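You operate a simulated robot arm through the tools that you are given. There is no shell and no other tool. Be economical: measure what you need, move in short steps, check, and stop when the job is done.

Carry out the task below with a simulated robot arm. There is one attempt and no reset: what you move stays moved.

TASK
Stand the dice cup beside the blue socks with a yellow band. It goes on the side that lies toward x -0.7, y +0.7 (a direction in the base frame), with about 3 cm between them.
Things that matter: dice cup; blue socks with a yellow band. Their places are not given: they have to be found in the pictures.

It is judged by the outcome, as a careful person would: the job done as asked, and still so three seconds after it is handed in. It fails if anything else is knocked over, pushed out of place, dropped, spilled or broken.

THE ROBOT
A 6-joint arm with a two-finger parallel gripper, fixed in place. Base frame: the origin is at the foot of the arm, x ahead of it, y to its left, z up; the work surface is at about z = 740. Lengths are in mm, angles in rad, forces in N, time in s.
With the tool pointing down near the work surface it reaches from about 200 to 640 mm from the base axis. Its first joint turns from -1.152 to 1.152 rad. Payload 2.7 kg.
Tool frame: the origin (TCP) lies between the finger pads and is the grasp point; the fingertips stand 23 mm ahead of it; z points along the fingers, y is the line along which they close. The gripper opens to 94 mm. The fingers are 38 mm wide and 10 mm thick; the gripper's body (54 by 96 mm) begins 39 mm behind the TCP.
Orientation is told as [roll, pitch, yaw] about the base's x, y, z axes, in that order, counted from this pose: with the fingers straight down and closing along the base's y, the tool's x points along the base's -x, its y along +y and its z along -z.

THE INTERFACE
- The arm moves only by the tool send_rows. Its argument "targets" is a list that holds one entry, the list of rows, each a list of 7 numbers: the shift along the tool's x, y, z in units of 30 mm (1.0 is 30 mm), then the turn, a rotation vector about the tool's x, y, z in units of 5 degrees (1.0 is 5 degrees), then the opening, from 0 (shut) to 1 (fully open). In form: [[[tx, ty, tz, ax, ay, az, claw], ...]]. A call has 1 to 8 rows; each row shifts and turns the commanded pose from where the row before left it, along the tool's axes as they then stand. A call with a number of a shift or a turn outside -1 to 1 is refused whole. A row lasts 0.2 s, in which the tool goes at most 50 mm and 0.15 rad; a call with a longer step from one row to the next is refused whole, and so is a gripper value outside its range. A pose out of reach is approached as far as the arm can. The call stops where the force on the tool passes 40 N (or 10 N more than at its start, if that is more) or the arm is blocked; 0.2 s more then pass. The fingers move at their own pace (about 45 mm/s each) and stop on an object; they squeeze with about 31 N. The grip force told is the motor's: it shows also when the fingers shut on nothing. Time passes only in rows, and 0.2 s behind the last, so rows that do not move let the fingers close. It gives the time, the measured TCP pose, the force on the tool (base axes), the opening and the grip force at its end, in the units of the frame above (readings bear some noise), and new pictures: "pictures" is both (left out), scene, wrist or none.
- Cameras (640 x 400 px; columns grow to the right, rows downward): "scene" is fixed at [64.7, -422.4, 1408.3]; the picture's right is [0.87, -0.50, 0.00], its down [-0.27, -0.46, -0.85] and it looks along [0.42, 0.73, -0.53] (base axes); focal length 314 px, centre (320, 200). "wrist" rides on the gripper at [-39, 0, -44] in the tool frame; the picture's right is [0.00, -1.00, 0.00], its down [0.97, 0.00, -0.24] and it looks along [0.24, 0.00, 0.97] (tool axes); focal length 218 px, centre (320, 200).
- point_at(camera, pixels): for up to 12 pixels [column, row] of the newest picture of that camera ("zoom" is the newest enlarged one), the place [x, y, z] in the base frame of the surface seen there, good to about 3 mm. No time passes.
- inspect(camera, box): a new picture of the part [left, top, right, bottom] of that camera's present view, enlarged. No time passes.
- hand_in(): hands the job in; it is judged then, once.

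Work in short steps. Measure before you move; look again where a grasp or a placing could have gone wrong, and mend it. You have 60 turns and 100 pictures in all, the two below and enlarged ones among them. Open the gripper and draw the arm clear of the work before you hand the job in, unless the task says otherwise; then end with one line.

The tools are called after "Emit:" as a command line: name --argument value ..., lists and objects as JSON in quotes. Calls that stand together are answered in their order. send_rows: Moves the arm, as the interface text tells. Its arguments: {"type":"object","properties":{"targets":{"type":"array","items":{"type":"array","items":{"type":"array","items":{"type":"number"}}}},"pictures":{"type":"string","enum":["both","scene","wrist","none"]}},"required":["targets"]} The other tools are called the same way: point_at (camera, pixels) gives the place of the surface under pixels of a picture; inspect (camera, box) takes an enlarged picture of a part of a camera's view; hand_in () hands the job in.

At the start:

```text
clock: 0.0
position: [273.5, 192.1, 1038.3]
tcp_rot: [0.0, -0.001, 0.002]
contact_force: [0.1, 0.3, 0.5]
opening: 94.0
grip_force: 0.1
```

scene: 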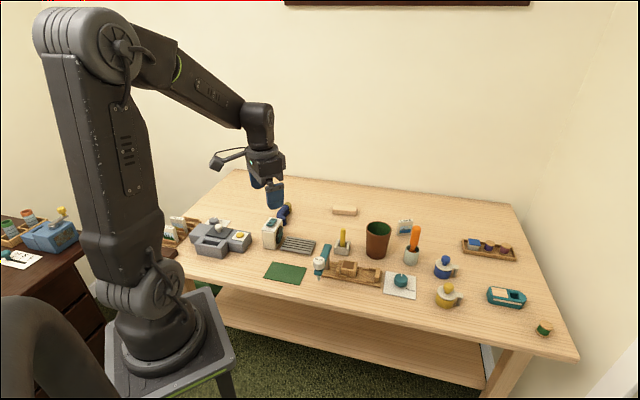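
wrist: 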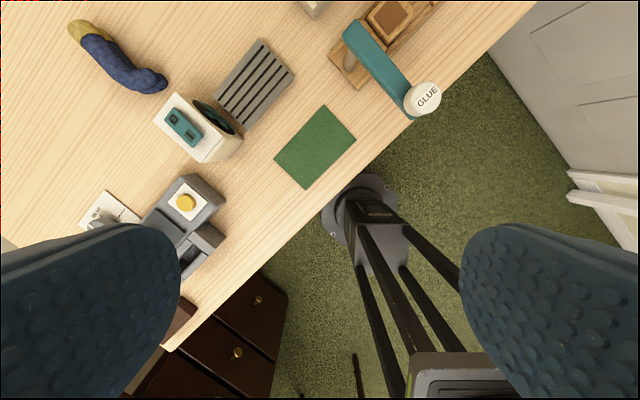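

The brown cup at scene (377,240) is probably the dice cup, and the blue thing at (284,212) the socks. I'll enlarge both to check.

Emit:
inspect --camera "scene" --box '[250, 180, 450, 305]'

Emit:
point_at --camera "wrist" --pixels '[[75, 30], [92, 40], [110, 68], [150, 80], [135, 90], [30, 100], [30, 30], [130, 15], [5, 60]]'

Emit:
point_at --camera "scene" --pixels '[[377, 222], [366, 226], [389, 228], [377, 229], [376, 240], [376, 257], [367, 250], [387, 250], [403, 230], [342, 250]]'

```text
3.20 times, centred on (350, 242) of scene
```

zoom: 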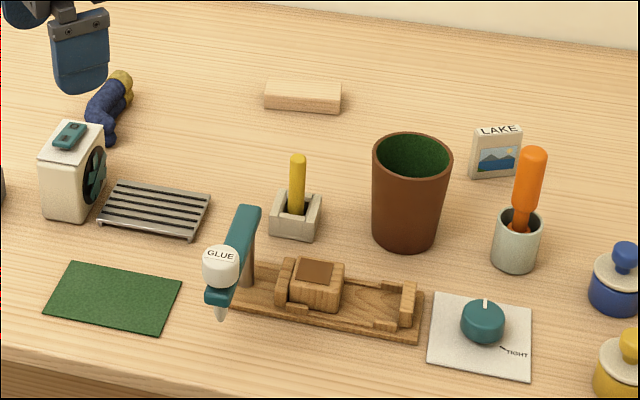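

```text
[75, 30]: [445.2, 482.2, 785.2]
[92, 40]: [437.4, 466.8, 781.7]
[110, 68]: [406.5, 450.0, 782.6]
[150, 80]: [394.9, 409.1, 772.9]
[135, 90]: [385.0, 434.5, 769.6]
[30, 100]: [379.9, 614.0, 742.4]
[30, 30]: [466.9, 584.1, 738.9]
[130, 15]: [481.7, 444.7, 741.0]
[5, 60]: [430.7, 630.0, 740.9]
```

```text
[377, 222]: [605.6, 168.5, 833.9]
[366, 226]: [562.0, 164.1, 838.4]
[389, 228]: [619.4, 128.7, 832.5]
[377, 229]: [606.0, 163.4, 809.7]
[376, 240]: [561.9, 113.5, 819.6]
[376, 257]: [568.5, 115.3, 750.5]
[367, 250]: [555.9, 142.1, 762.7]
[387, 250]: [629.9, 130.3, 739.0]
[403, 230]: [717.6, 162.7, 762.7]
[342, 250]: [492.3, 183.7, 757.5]
```

The brown cup (green lining) is the dice cup, at about (583,142) with its rim near z=840. The socks run from about (445,482) to (390,405). I'll move high above the cup to measure it with the wrist camera.

Emit:
send_rows --targets '[[[-1, -0.2, 0, 0, 0, 0, 1], [-1, -0.2, 0, 0, 0, 0, 1], [-1, -0.2, 0, 0, 0, 0, 1], [-1, -0.2, 0, 0, 0, 0, 1], [-1, -0.2, 0, 0, 0, 0, 1], [-1, -0.2, 0, 0, 0, 0, 1], [-1, -0.2, 0.5, 0, 0, 0, 1], [-1, -0.2, 0.5, 0, 0, 0, 1]]]'

```text
clock: 1.8
position: [513.4, 145.7, 1007.1]
tcp_rot: [0.001, -0.001, 0.0]
contact_force: [0.1, -0.3, 0.2]
opening: 94.0
grip_force: 0.2
```

scene: 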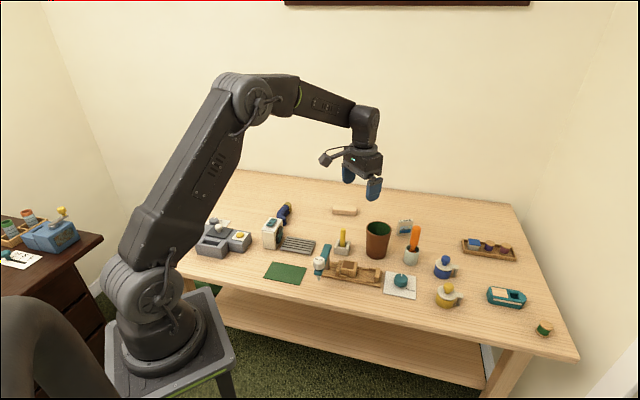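
wrist: 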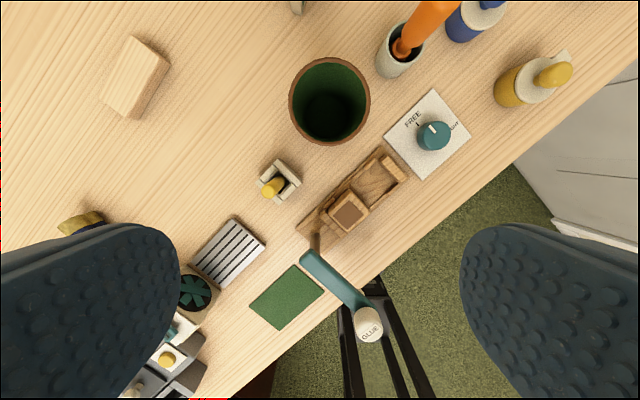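

Emit:
point_at --camera "wrist" --pixels '[[330, 59], [330, 144], [291, 100], [368, 100], [303, 72], [358, 130], [330, 105], [420, 25], [388, 55], [384, 152], [282, 165], [295, 5]]'

Emit:
inspect --camera "wrist" --box '[250, 0, 450, 125]'

```text
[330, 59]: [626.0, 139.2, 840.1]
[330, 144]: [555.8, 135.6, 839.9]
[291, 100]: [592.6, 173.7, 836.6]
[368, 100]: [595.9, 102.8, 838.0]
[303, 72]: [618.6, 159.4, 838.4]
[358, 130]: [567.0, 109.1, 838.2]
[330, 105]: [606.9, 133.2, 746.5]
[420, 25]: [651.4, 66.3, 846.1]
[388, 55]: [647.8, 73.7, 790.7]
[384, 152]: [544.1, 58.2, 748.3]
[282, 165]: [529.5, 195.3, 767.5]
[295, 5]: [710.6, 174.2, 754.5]
```

```text
3.20 times, centred on (350, 62) of wrist
```

zoom: 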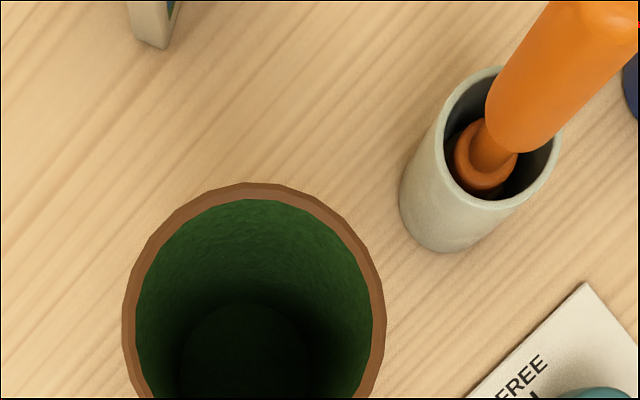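

The rim centre is at (591,138), about 72 mm across, with its top at z≈840. At yaw 0 the fingers have free room on both sides, so I'll centre over the cup and go partway down.

Emit:
send_rows --targets '[[[-0.9, -0.1, 0, 0, 0, 0, 1], [-0.9, -0.1, 0, 0, 0, 0, 1], [-0.79, -0.06, 0, 0, 0, 0, 1], [0, 0, 1, 0, 0, 0, 1], [0, 0, 1, 0, 0, 0, 1], [0, 0, 1, 0, 0, 0, 1], [0, 0, 0, 0, 0, 0, 1]]]'

Emit:
point_at --camera "scene" --pixels '[[415, 227], [414, 235], [322, 262], [323, 248]]'

```text
clock: 3.4
position: [591.0, 137.2, 916.3]
tcp_rot: [0.0, -0.002, 0.001]
contact_force: [-0.6, 0.5, -0.2]
opening: 93.6
grip_force: 0.1
```

scene: 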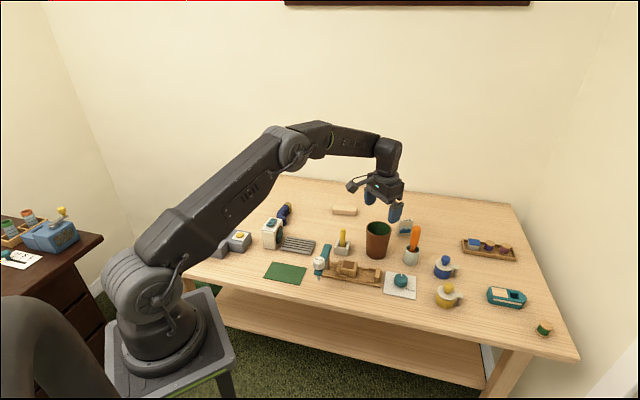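
wrist: 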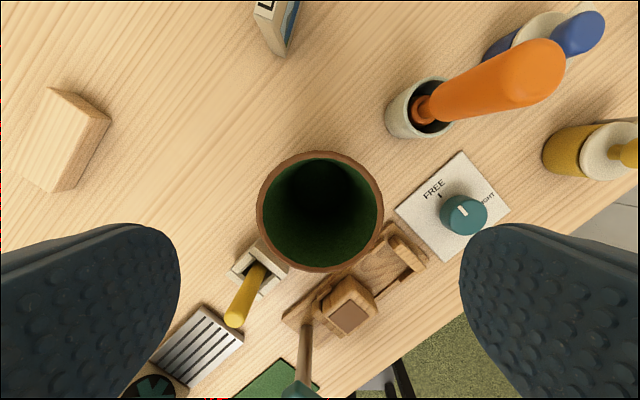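

```text
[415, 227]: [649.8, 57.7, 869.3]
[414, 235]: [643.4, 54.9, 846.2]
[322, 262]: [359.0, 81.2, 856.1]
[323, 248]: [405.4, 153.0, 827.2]
```

The cup stays centred between the fingers, and the screwdriver handle at (650,57) is clear. I'll go down to z≈814 and check.

Emit:
send_rows --targets '[[[0, 0.02, 0.8, 0, 0, 0, 1], [0, 0, 0.8, 0, 0, 0, 1], [0, 0, 0.7, 0, 0, 0, 1], [0, 0, 0.6, 0, 0, 0, 1], [0, 0, 0.5, 0, 0, 0, 1], [0, 0, 0, 0, 0, 0, 1]]]'

```text
clock: 4.8
position: [592.2, 138.7, 815.8]
tcp_rot: [-0.002, -0.002, 0.001]
contact_force: [0.3, 0.8, 0.6]
opening: 94.1
grip_force: 0.0
```

scene: 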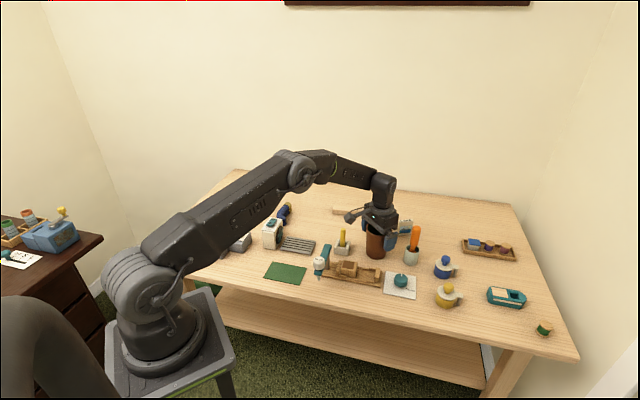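
wrist: 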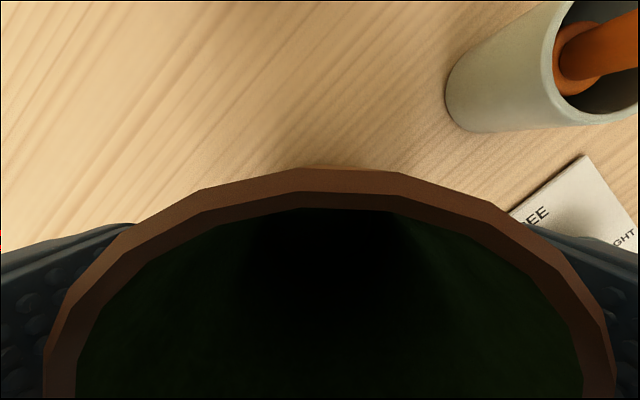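

The fingers straddle the cup, so I'll close on it and then lift a little.

Emit:
send_rows --targets '[[[0, 0, 0, 0, 0, 0, 0.5], [0, 0, 0, 0, 0, 0, 0.5], [0, 0, 0, 0, 0, 0, 0.5], [0, 0, 0, 0, 0, 0, 0.5], [0, 0, 0, 0, 0, 0, 0.5]]]' --pictures "none"

Emit:
send_rows --targets '[[[0, 0, -0.3, 0, 0, 0, 0.5], [0, 0, -0.5, 0, 0, 0, 0.5], [0, 0, -0.5, 0, 0, 0, 0.5], [0, 0, 0, 0, 0, 0, 0.5]]]'

```text
clock: 6.0
position: [591.9, 139.0, 815.6]
tcp_rot: [0.0, -0.001, 0.001]
contact_force: [0.4, 0.6, 0.1]
opening: 75.5
grip_force: 30.7
```

```text
clock: 7.0
position: [592.3, 138.6, 855.4]
tcp_rot: [0.0, 0.001, 0.0]
contact_force: [0.1, 0.6, -0.8]
opening: 75.5
grip_force: 30.9
```

scene: 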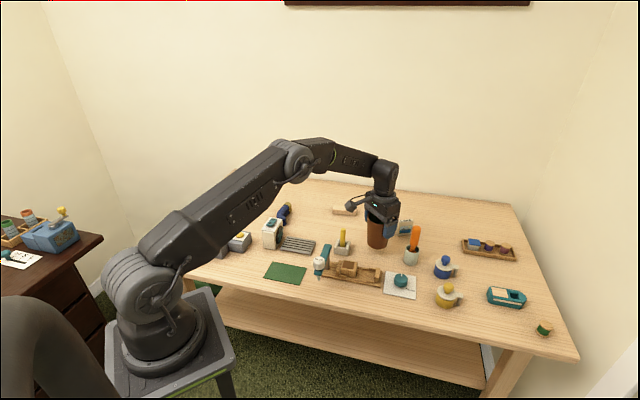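
wrist: 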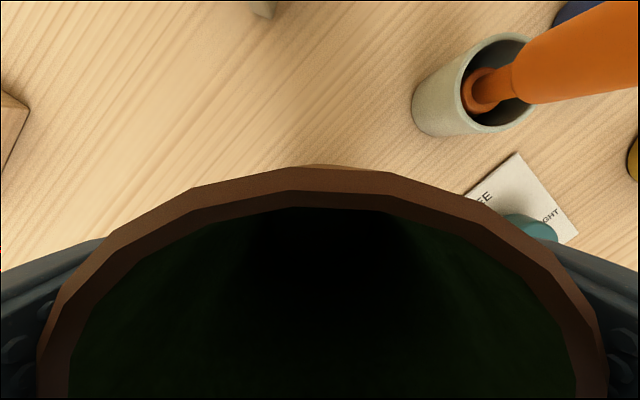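

The cup is held at 75.5 mm and clear of the table. I'll lift it higher and carry it toward the socks.

Emit:
send_rows --targets '[[[0, 0, -1, 0, 0, 0, 0.5], [0, 0, -1, 0, 0, 0, 0.5], [0, 0, -1, 0, 0, 0, 0.5], [0.5, 0.9, -0.5, 0, 0, 0, 0.5], [0.7, 0.9, 0, 0, 0, 0, 0.5], [0.7, 0.9, 0, 0, 0, 0, 0.5], [0.7, 0.9, 0, 0, 0, 0, 0.5], [0.7, 0.9, 0, 0, 0, 0, 0.5]]]'

```text
clock: 8.8
position: [492.3, 272.7, 960.4]
tcp_rot: [0.001, -0.003, 0.0]
contact_force: [0.2, 0.8, -1.3]
opening: 75.2
grip_force: 31.1
```

scene: 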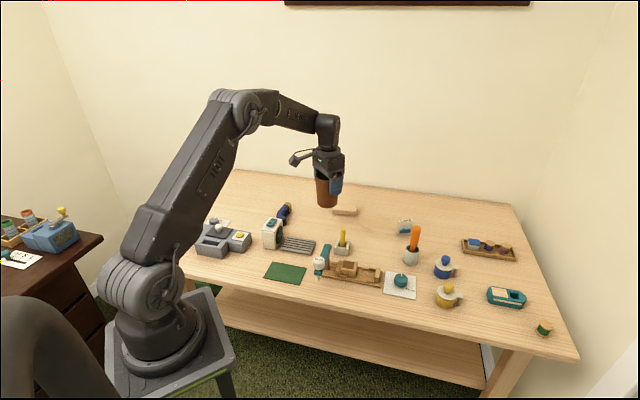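
wrist: 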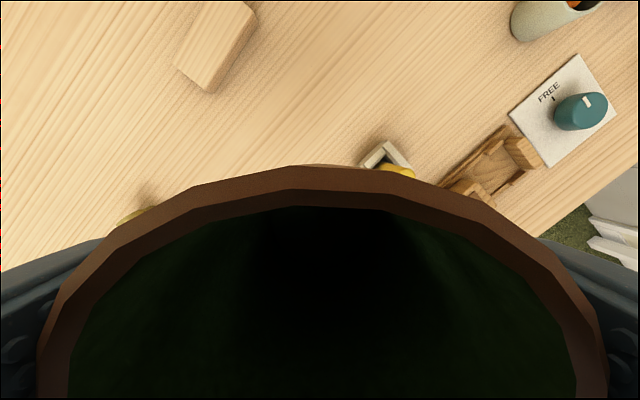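

Next I'll turn the tool to yaw −45° in place, so that the fingers close parallel to the socks and the camera looks toward them.

Emit:
send_rows --targets '[[[0, 0, 0, 0, 0, 1, 0.5], [0, 0, 0, 0, 0, 1, 0.5], [0, 0, 0, 0, 0, 1, 0.5], [0, 0, 0, 0, 0, 1, 0.5], [0, 0, 0, 0, 0, 1, 0.5], [0, 0, 0, 0, 0, 1, 0.5], [0, 0, 0, 0, 0, 1, 0.5], [0, 0, 0, 0, 0, 1, 0.5]]]' --pictures "none"

Emit:
inspect --camera "scene" --box '[240, 190, 320, 240]'

```text
clock: 10.6
position: [492.4, 271.3, 958.5]
tcp_rot: [0.0, 0.0, -0.699]
contact_force: [-0.4, -0.3, -1.0]
opening: 75.1
grip_force: 31.0
```

```text
8.00 times, centred on (280, 215) of scene
```

zoom: 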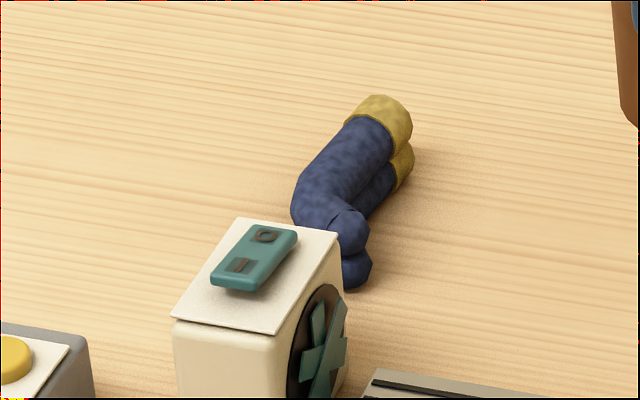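

The yaw is −40° now. I'll carry the cup across to hover near the target.

Emit:
send_rows --targets '[[[1, 0.36, 0, 0, 0, 0, 0.5], [1, 0.36, 0, 0, 0, 0, 0.5], [1, 0.36, 0, 0, 0, 0, 0.5], [1, 0.36, 0, 0, 0, 0, 0.5], [1, 0.36, 0, 0, 0, 0, 0.5], [1, 0.36, 0, 0, 0, 0, 0.5], [1, 0.36, 0, 0, 0, 0, 0.5], [1, 0.36, 0, 0, 0, 0, 0.5]]]'

```text
clock: 12.4
position: [364.2, 491.8, 959.0]
tcp_rot: [0.0, 0.001, -0.698]
contact_force: [0.2, -0.2, -1.5]
opening: 75.6
grip_force: 30.6
```

scene: 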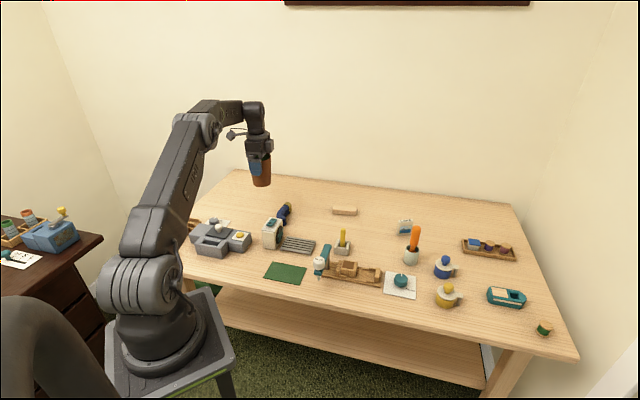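
wrist: 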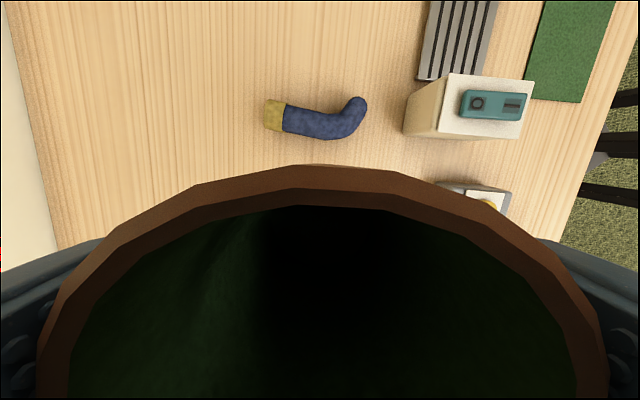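

The wrist camera shows the socks clearly at (265–367, 97–140). I'll measure their outline and the table edge.

Emit:
inspect --camera "wrist" --box '[220, 60, 420, 185]'

Emit:
point_at --camera "wrist" --pixels '[[264, 128], [283, 132], [305, 136], [325, 139], [340, 138], [357, 128], [366, 104], [266, 101], [310, 110], [50, 225], [440, 182], [475, 190]]'

```text
3.20 times, centred on (320, 122) of wrist
```

zoom: 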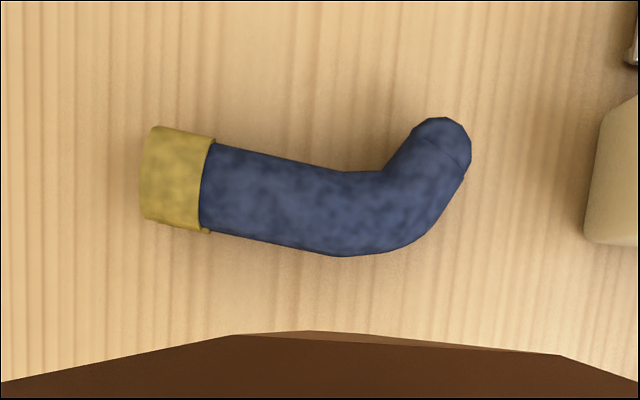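

```text
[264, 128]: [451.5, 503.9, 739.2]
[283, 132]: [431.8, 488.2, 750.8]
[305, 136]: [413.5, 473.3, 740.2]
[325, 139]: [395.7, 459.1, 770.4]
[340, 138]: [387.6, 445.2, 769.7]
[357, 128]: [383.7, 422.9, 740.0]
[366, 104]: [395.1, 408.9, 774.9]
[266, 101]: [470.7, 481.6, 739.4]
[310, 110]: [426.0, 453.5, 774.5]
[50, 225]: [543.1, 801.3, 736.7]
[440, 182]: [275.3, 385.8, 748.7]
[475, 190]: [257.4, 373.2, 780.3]
```

The near edge of the socks lies about 44 mm along (-0.7,0.7), and the middle of their length is at t≈621. That puts the cup centre at about (361,516). I'll shift over there and descend partway.

Emit:
send_rows --targets '[[[0.31, 0.27, 0, 0, 0, 0, 0.5], [0.305, 0.275, 0, 0, 0, 0, 0.5], [0, 0, 1, 0, 0, 0, 0.5], [0, 0, 1, 0, 0, 0, 0.5], [0, 0, 1, 0, 0, 0, 0.5], [0, 0, 0.7, 0, 0, 0, 0.5], [0, 0, 0.3, 0, 0, 0, 0.5], [0, 0, 0, 0, 0, 0, 0.5]]]'

```text
clock: 14.2
position: [360.0, 516.7, 838.6]
tcp_rot: [0.001, -0.001, -0.697]
contact_force: [-0.3, 1.0, -0.6]
opening: 75.3
grip_force: 31.0
```

scene: 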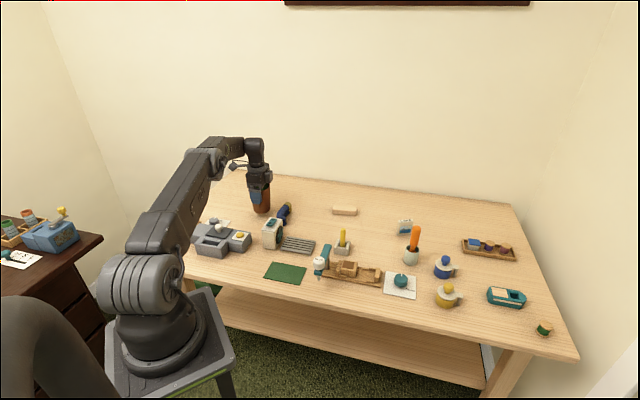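
wrist: 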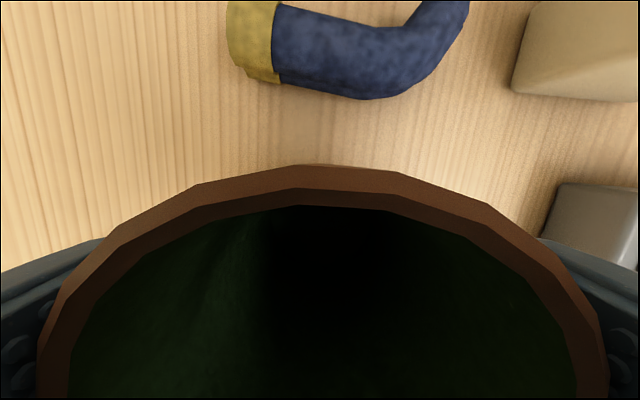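

The gap looks right. I'll check the sock edge again and the grey device near the right finger.

Emit:
point_at --camera "wrist" --pixels '[[290, 84], [320, 92], [350, 99], [380, 97], [415, 80], [235, 70], [545, 235], [560, 188], [600, 215], [330, 168]]'

```text
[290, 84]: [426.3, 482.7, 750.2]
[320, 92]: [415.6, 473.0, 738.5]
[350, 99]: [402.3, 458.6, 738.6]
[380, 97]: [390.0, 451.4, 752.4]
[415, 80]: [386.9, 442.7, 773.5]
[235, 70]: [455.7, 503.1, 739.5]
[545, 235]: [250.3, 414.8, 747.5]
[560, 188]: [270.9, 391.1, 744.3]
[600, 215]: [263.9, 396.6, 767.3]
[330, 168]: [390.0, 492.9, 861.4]
```

The sock edge is at p≈41–43 and the device is far away. I'll nudge 3 mm closer and lower gently to the table.

Emit:
send_rows --targets '[[[-0.1, 0, 0.2, 0, 0, 0, 0.5], [0, 0, 0.2, 0, 0, 0, 0.5], [0, 0, 0.15, 0, 0, 0, 0.5], [0, 0, 0.1, 0, 0, 0, 0.5], [0, 0, 0.08, 0, 0, 0, 0.5], [0, 0, 0, 0, 0, 0, 0.5]]]' --pictures "none"

```text
clock: 15.6
position: [362.4, 515.9, 817.2]
tcp_rot: [0.001, 0.0, -0.697]
contact_force: [0.3, 0.2, 0.0]
opening: 75.3
grip_force: 30.7
```

Emit:
send_rows --targets '[[[0, 0, 0.03, 0, 0, 0, 0.5], [0, 0, 0.03, 0, 0, 0, 0.5], [0, 0, 0, 0, 0, 0, 0.5]]]' --pictures "scene"

```text
clock: 16.4
position: [361.6, 515.4, 815.4]
tcp_rot: [0.001, -0.001, -0.696]
contact_force: [0.4, -0.8, -0.4]
opening: 75.2
grip_force: 31.6
```

scene: 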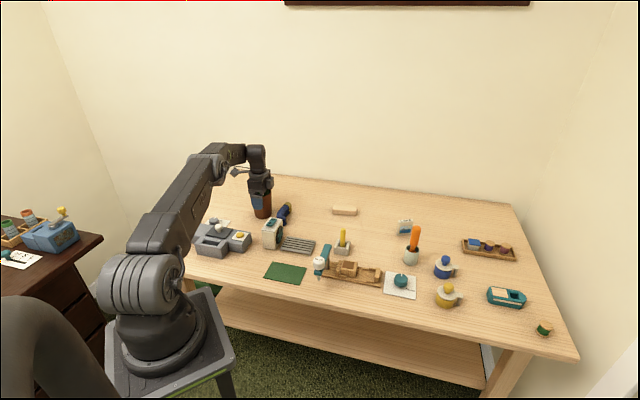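

The height matches the grasp height (815.6) with no clear contact force yet. I'll feel down another millimetre or so.

Emit:
send_rows --targets '[[[0, 0, 0.03, 0, 0, 0, 0.5], [0, 0, 0.03, 0, 0, 0, 0.5], [0, 0, 0, 0, 0, 0, 0.5]]]' --pictures "none"

```text
clock: 17.2
position: [362.7, 515.2, 815.0]
tcp_rot: [0.003, -0.001, -0.697]
contact_force: [0.3, -3.5, 8.7]
opening: 75.1
grip_force: 30.4
```

The force is now 8.7 N upward, so the cup is on the table. I'll open the gripper slowly.

Emit:
send_rows --targets '[[[0, 0, -0.03, 0, 0, 0, 0.82], [0, 0, 0, 0, 0, 0, 0.86], [0, 0, 0, 0, 0, 0, 0.92], [0, 0, 0, 0, 0, 0, 1], [0, 0, 0, 0, 0, 0, 1], [0, 0, 0, 0, 0, 0, 1]]]'

```text
clock: 18.6
position: [361.9, 516.4, 814.7]
tcp_rot: [0.002, 0.0, -0.695]
contact_force: [0.0, -0.5, -0.3]
opening: 93.9
grip_force: 0.1
```

scene: 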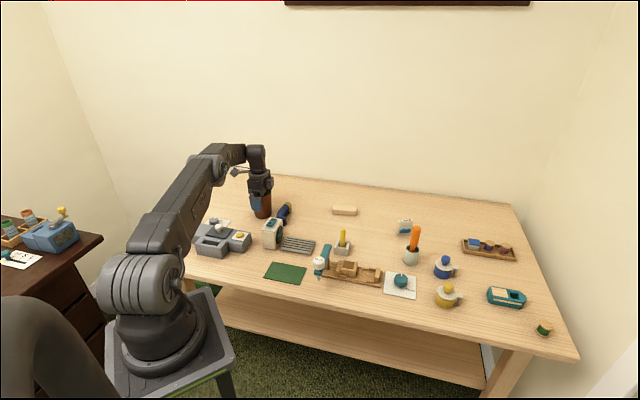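
wrist: 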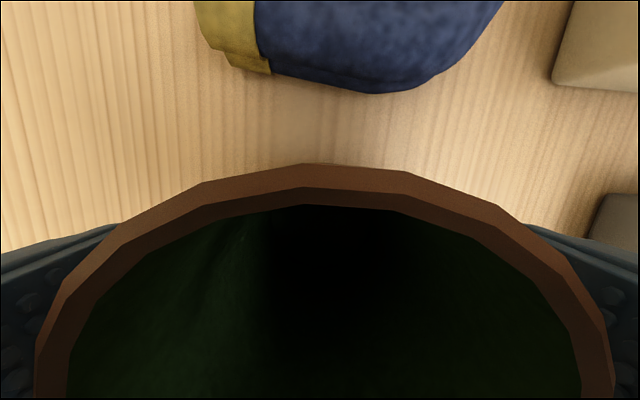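

The fingers are clear of the cup on both sides, so I'll raise straight up and then back off.

Emit:
send_rows --targets '[[[0, 0, -0.5, 0, 0, 0, 1], [0, 0, -0.7, 0, 0, 0, 1], [0, 0, -1, 0, 0, 0, 1], [0, 0, -1, 0, 0, 0, 1], [0, 0, -1, 0, 0, 0, 1], [0, 0, -1, 0, 0, 0, 1], [-1, 0, -0.5, 0, 0, 0, 1], [-1, 0, 0, 0, 0, 0, 1]]]'

```text
clock: 20.4
position: [408.4, 476.6, 986.6]
tcp_rot: [0.004, -0.001, -0.698]
contact_force: [-0.6, 1.3, 0.4]
opening: 93.9
grip_force: 0.1
```

scene: 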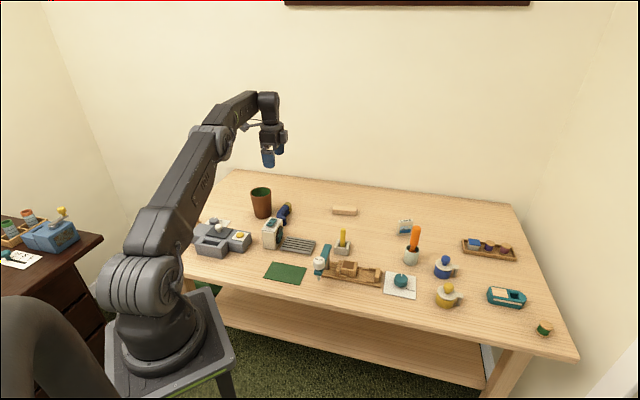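
wrist: 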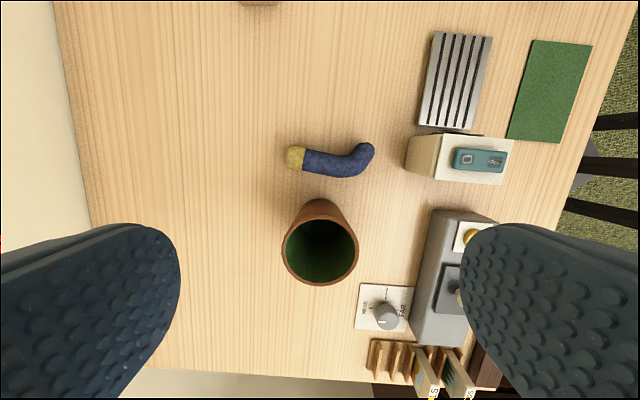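

The cup is standing upright beside the socks. I'll verify the gap.

Emit:
point_at --camera "wrist" --pixels '[[320, 196], [320, 202], [320, 179], [335, 181], [320, 212], [320, 286], [283, 248], [358, 248]]'

Emit:
inspect --camera "wrist" --box '[260, 125, 420, 225]'

```text
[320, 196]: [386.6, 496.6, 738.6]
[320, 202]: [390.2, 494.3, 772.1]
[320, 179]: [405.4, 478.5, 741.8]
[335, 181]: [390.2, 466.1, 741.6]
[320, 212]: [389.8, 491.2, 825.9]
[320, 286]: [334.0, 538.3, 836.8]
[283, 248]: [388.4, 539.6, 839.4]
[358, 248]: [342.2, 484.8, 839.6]
```

```text
4.00 times, centred on (340, 175) of wrist
```

zoom: 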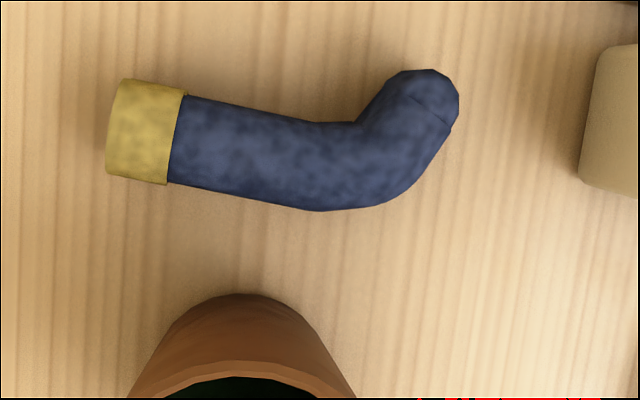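

The cup is centred at about (364,513), giving a gap of about 27 mm at the rim and about 32 mm at the base. The socks haven't moved. I'll draw the arm further clear.

Emit:
send_rows --targets '[[[-0.5, -1, -0.5, 0, 0, 0, 1], [-0.5, -1, -0.5, 0, 0, 0, 1], [-0.5, -1, 0, 0, 0, 0, 1], [0, -1, 0, 0, 0, 0, 1], [0, -1, 0, 0, 0, 0, 1], [0, 0, 0, 0, 0, 0, 1]]]' --pictures "scene"

```text
clock: 21.8
position: [349.1, 332.0, 1015.7]
tcp_rot: [0.002, 0.0, -0.698]
contact_force: [0.1, 0.2, 0.5]
opening: 94.1
grip_force: 0.0
```

scene: 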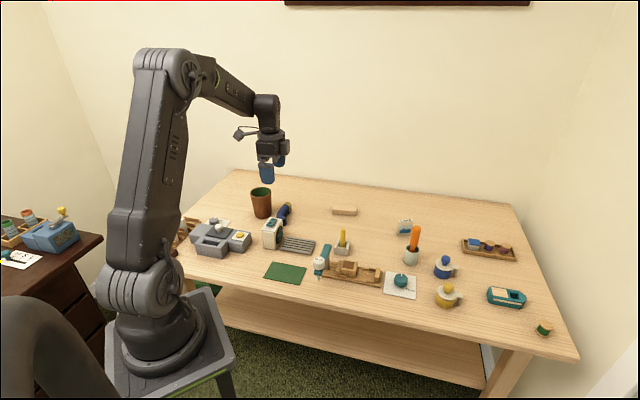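

The cup stands where it was placed, nothing else has moved and the arm is clear, so I'm handing in.

Emit:
hand_in

```text
The job is handed in.
```

The dice cup is standing upright beside the blue socks, on the (-0.7, +0.7) side with about 3 cm between them, and nothing else was disturbed.
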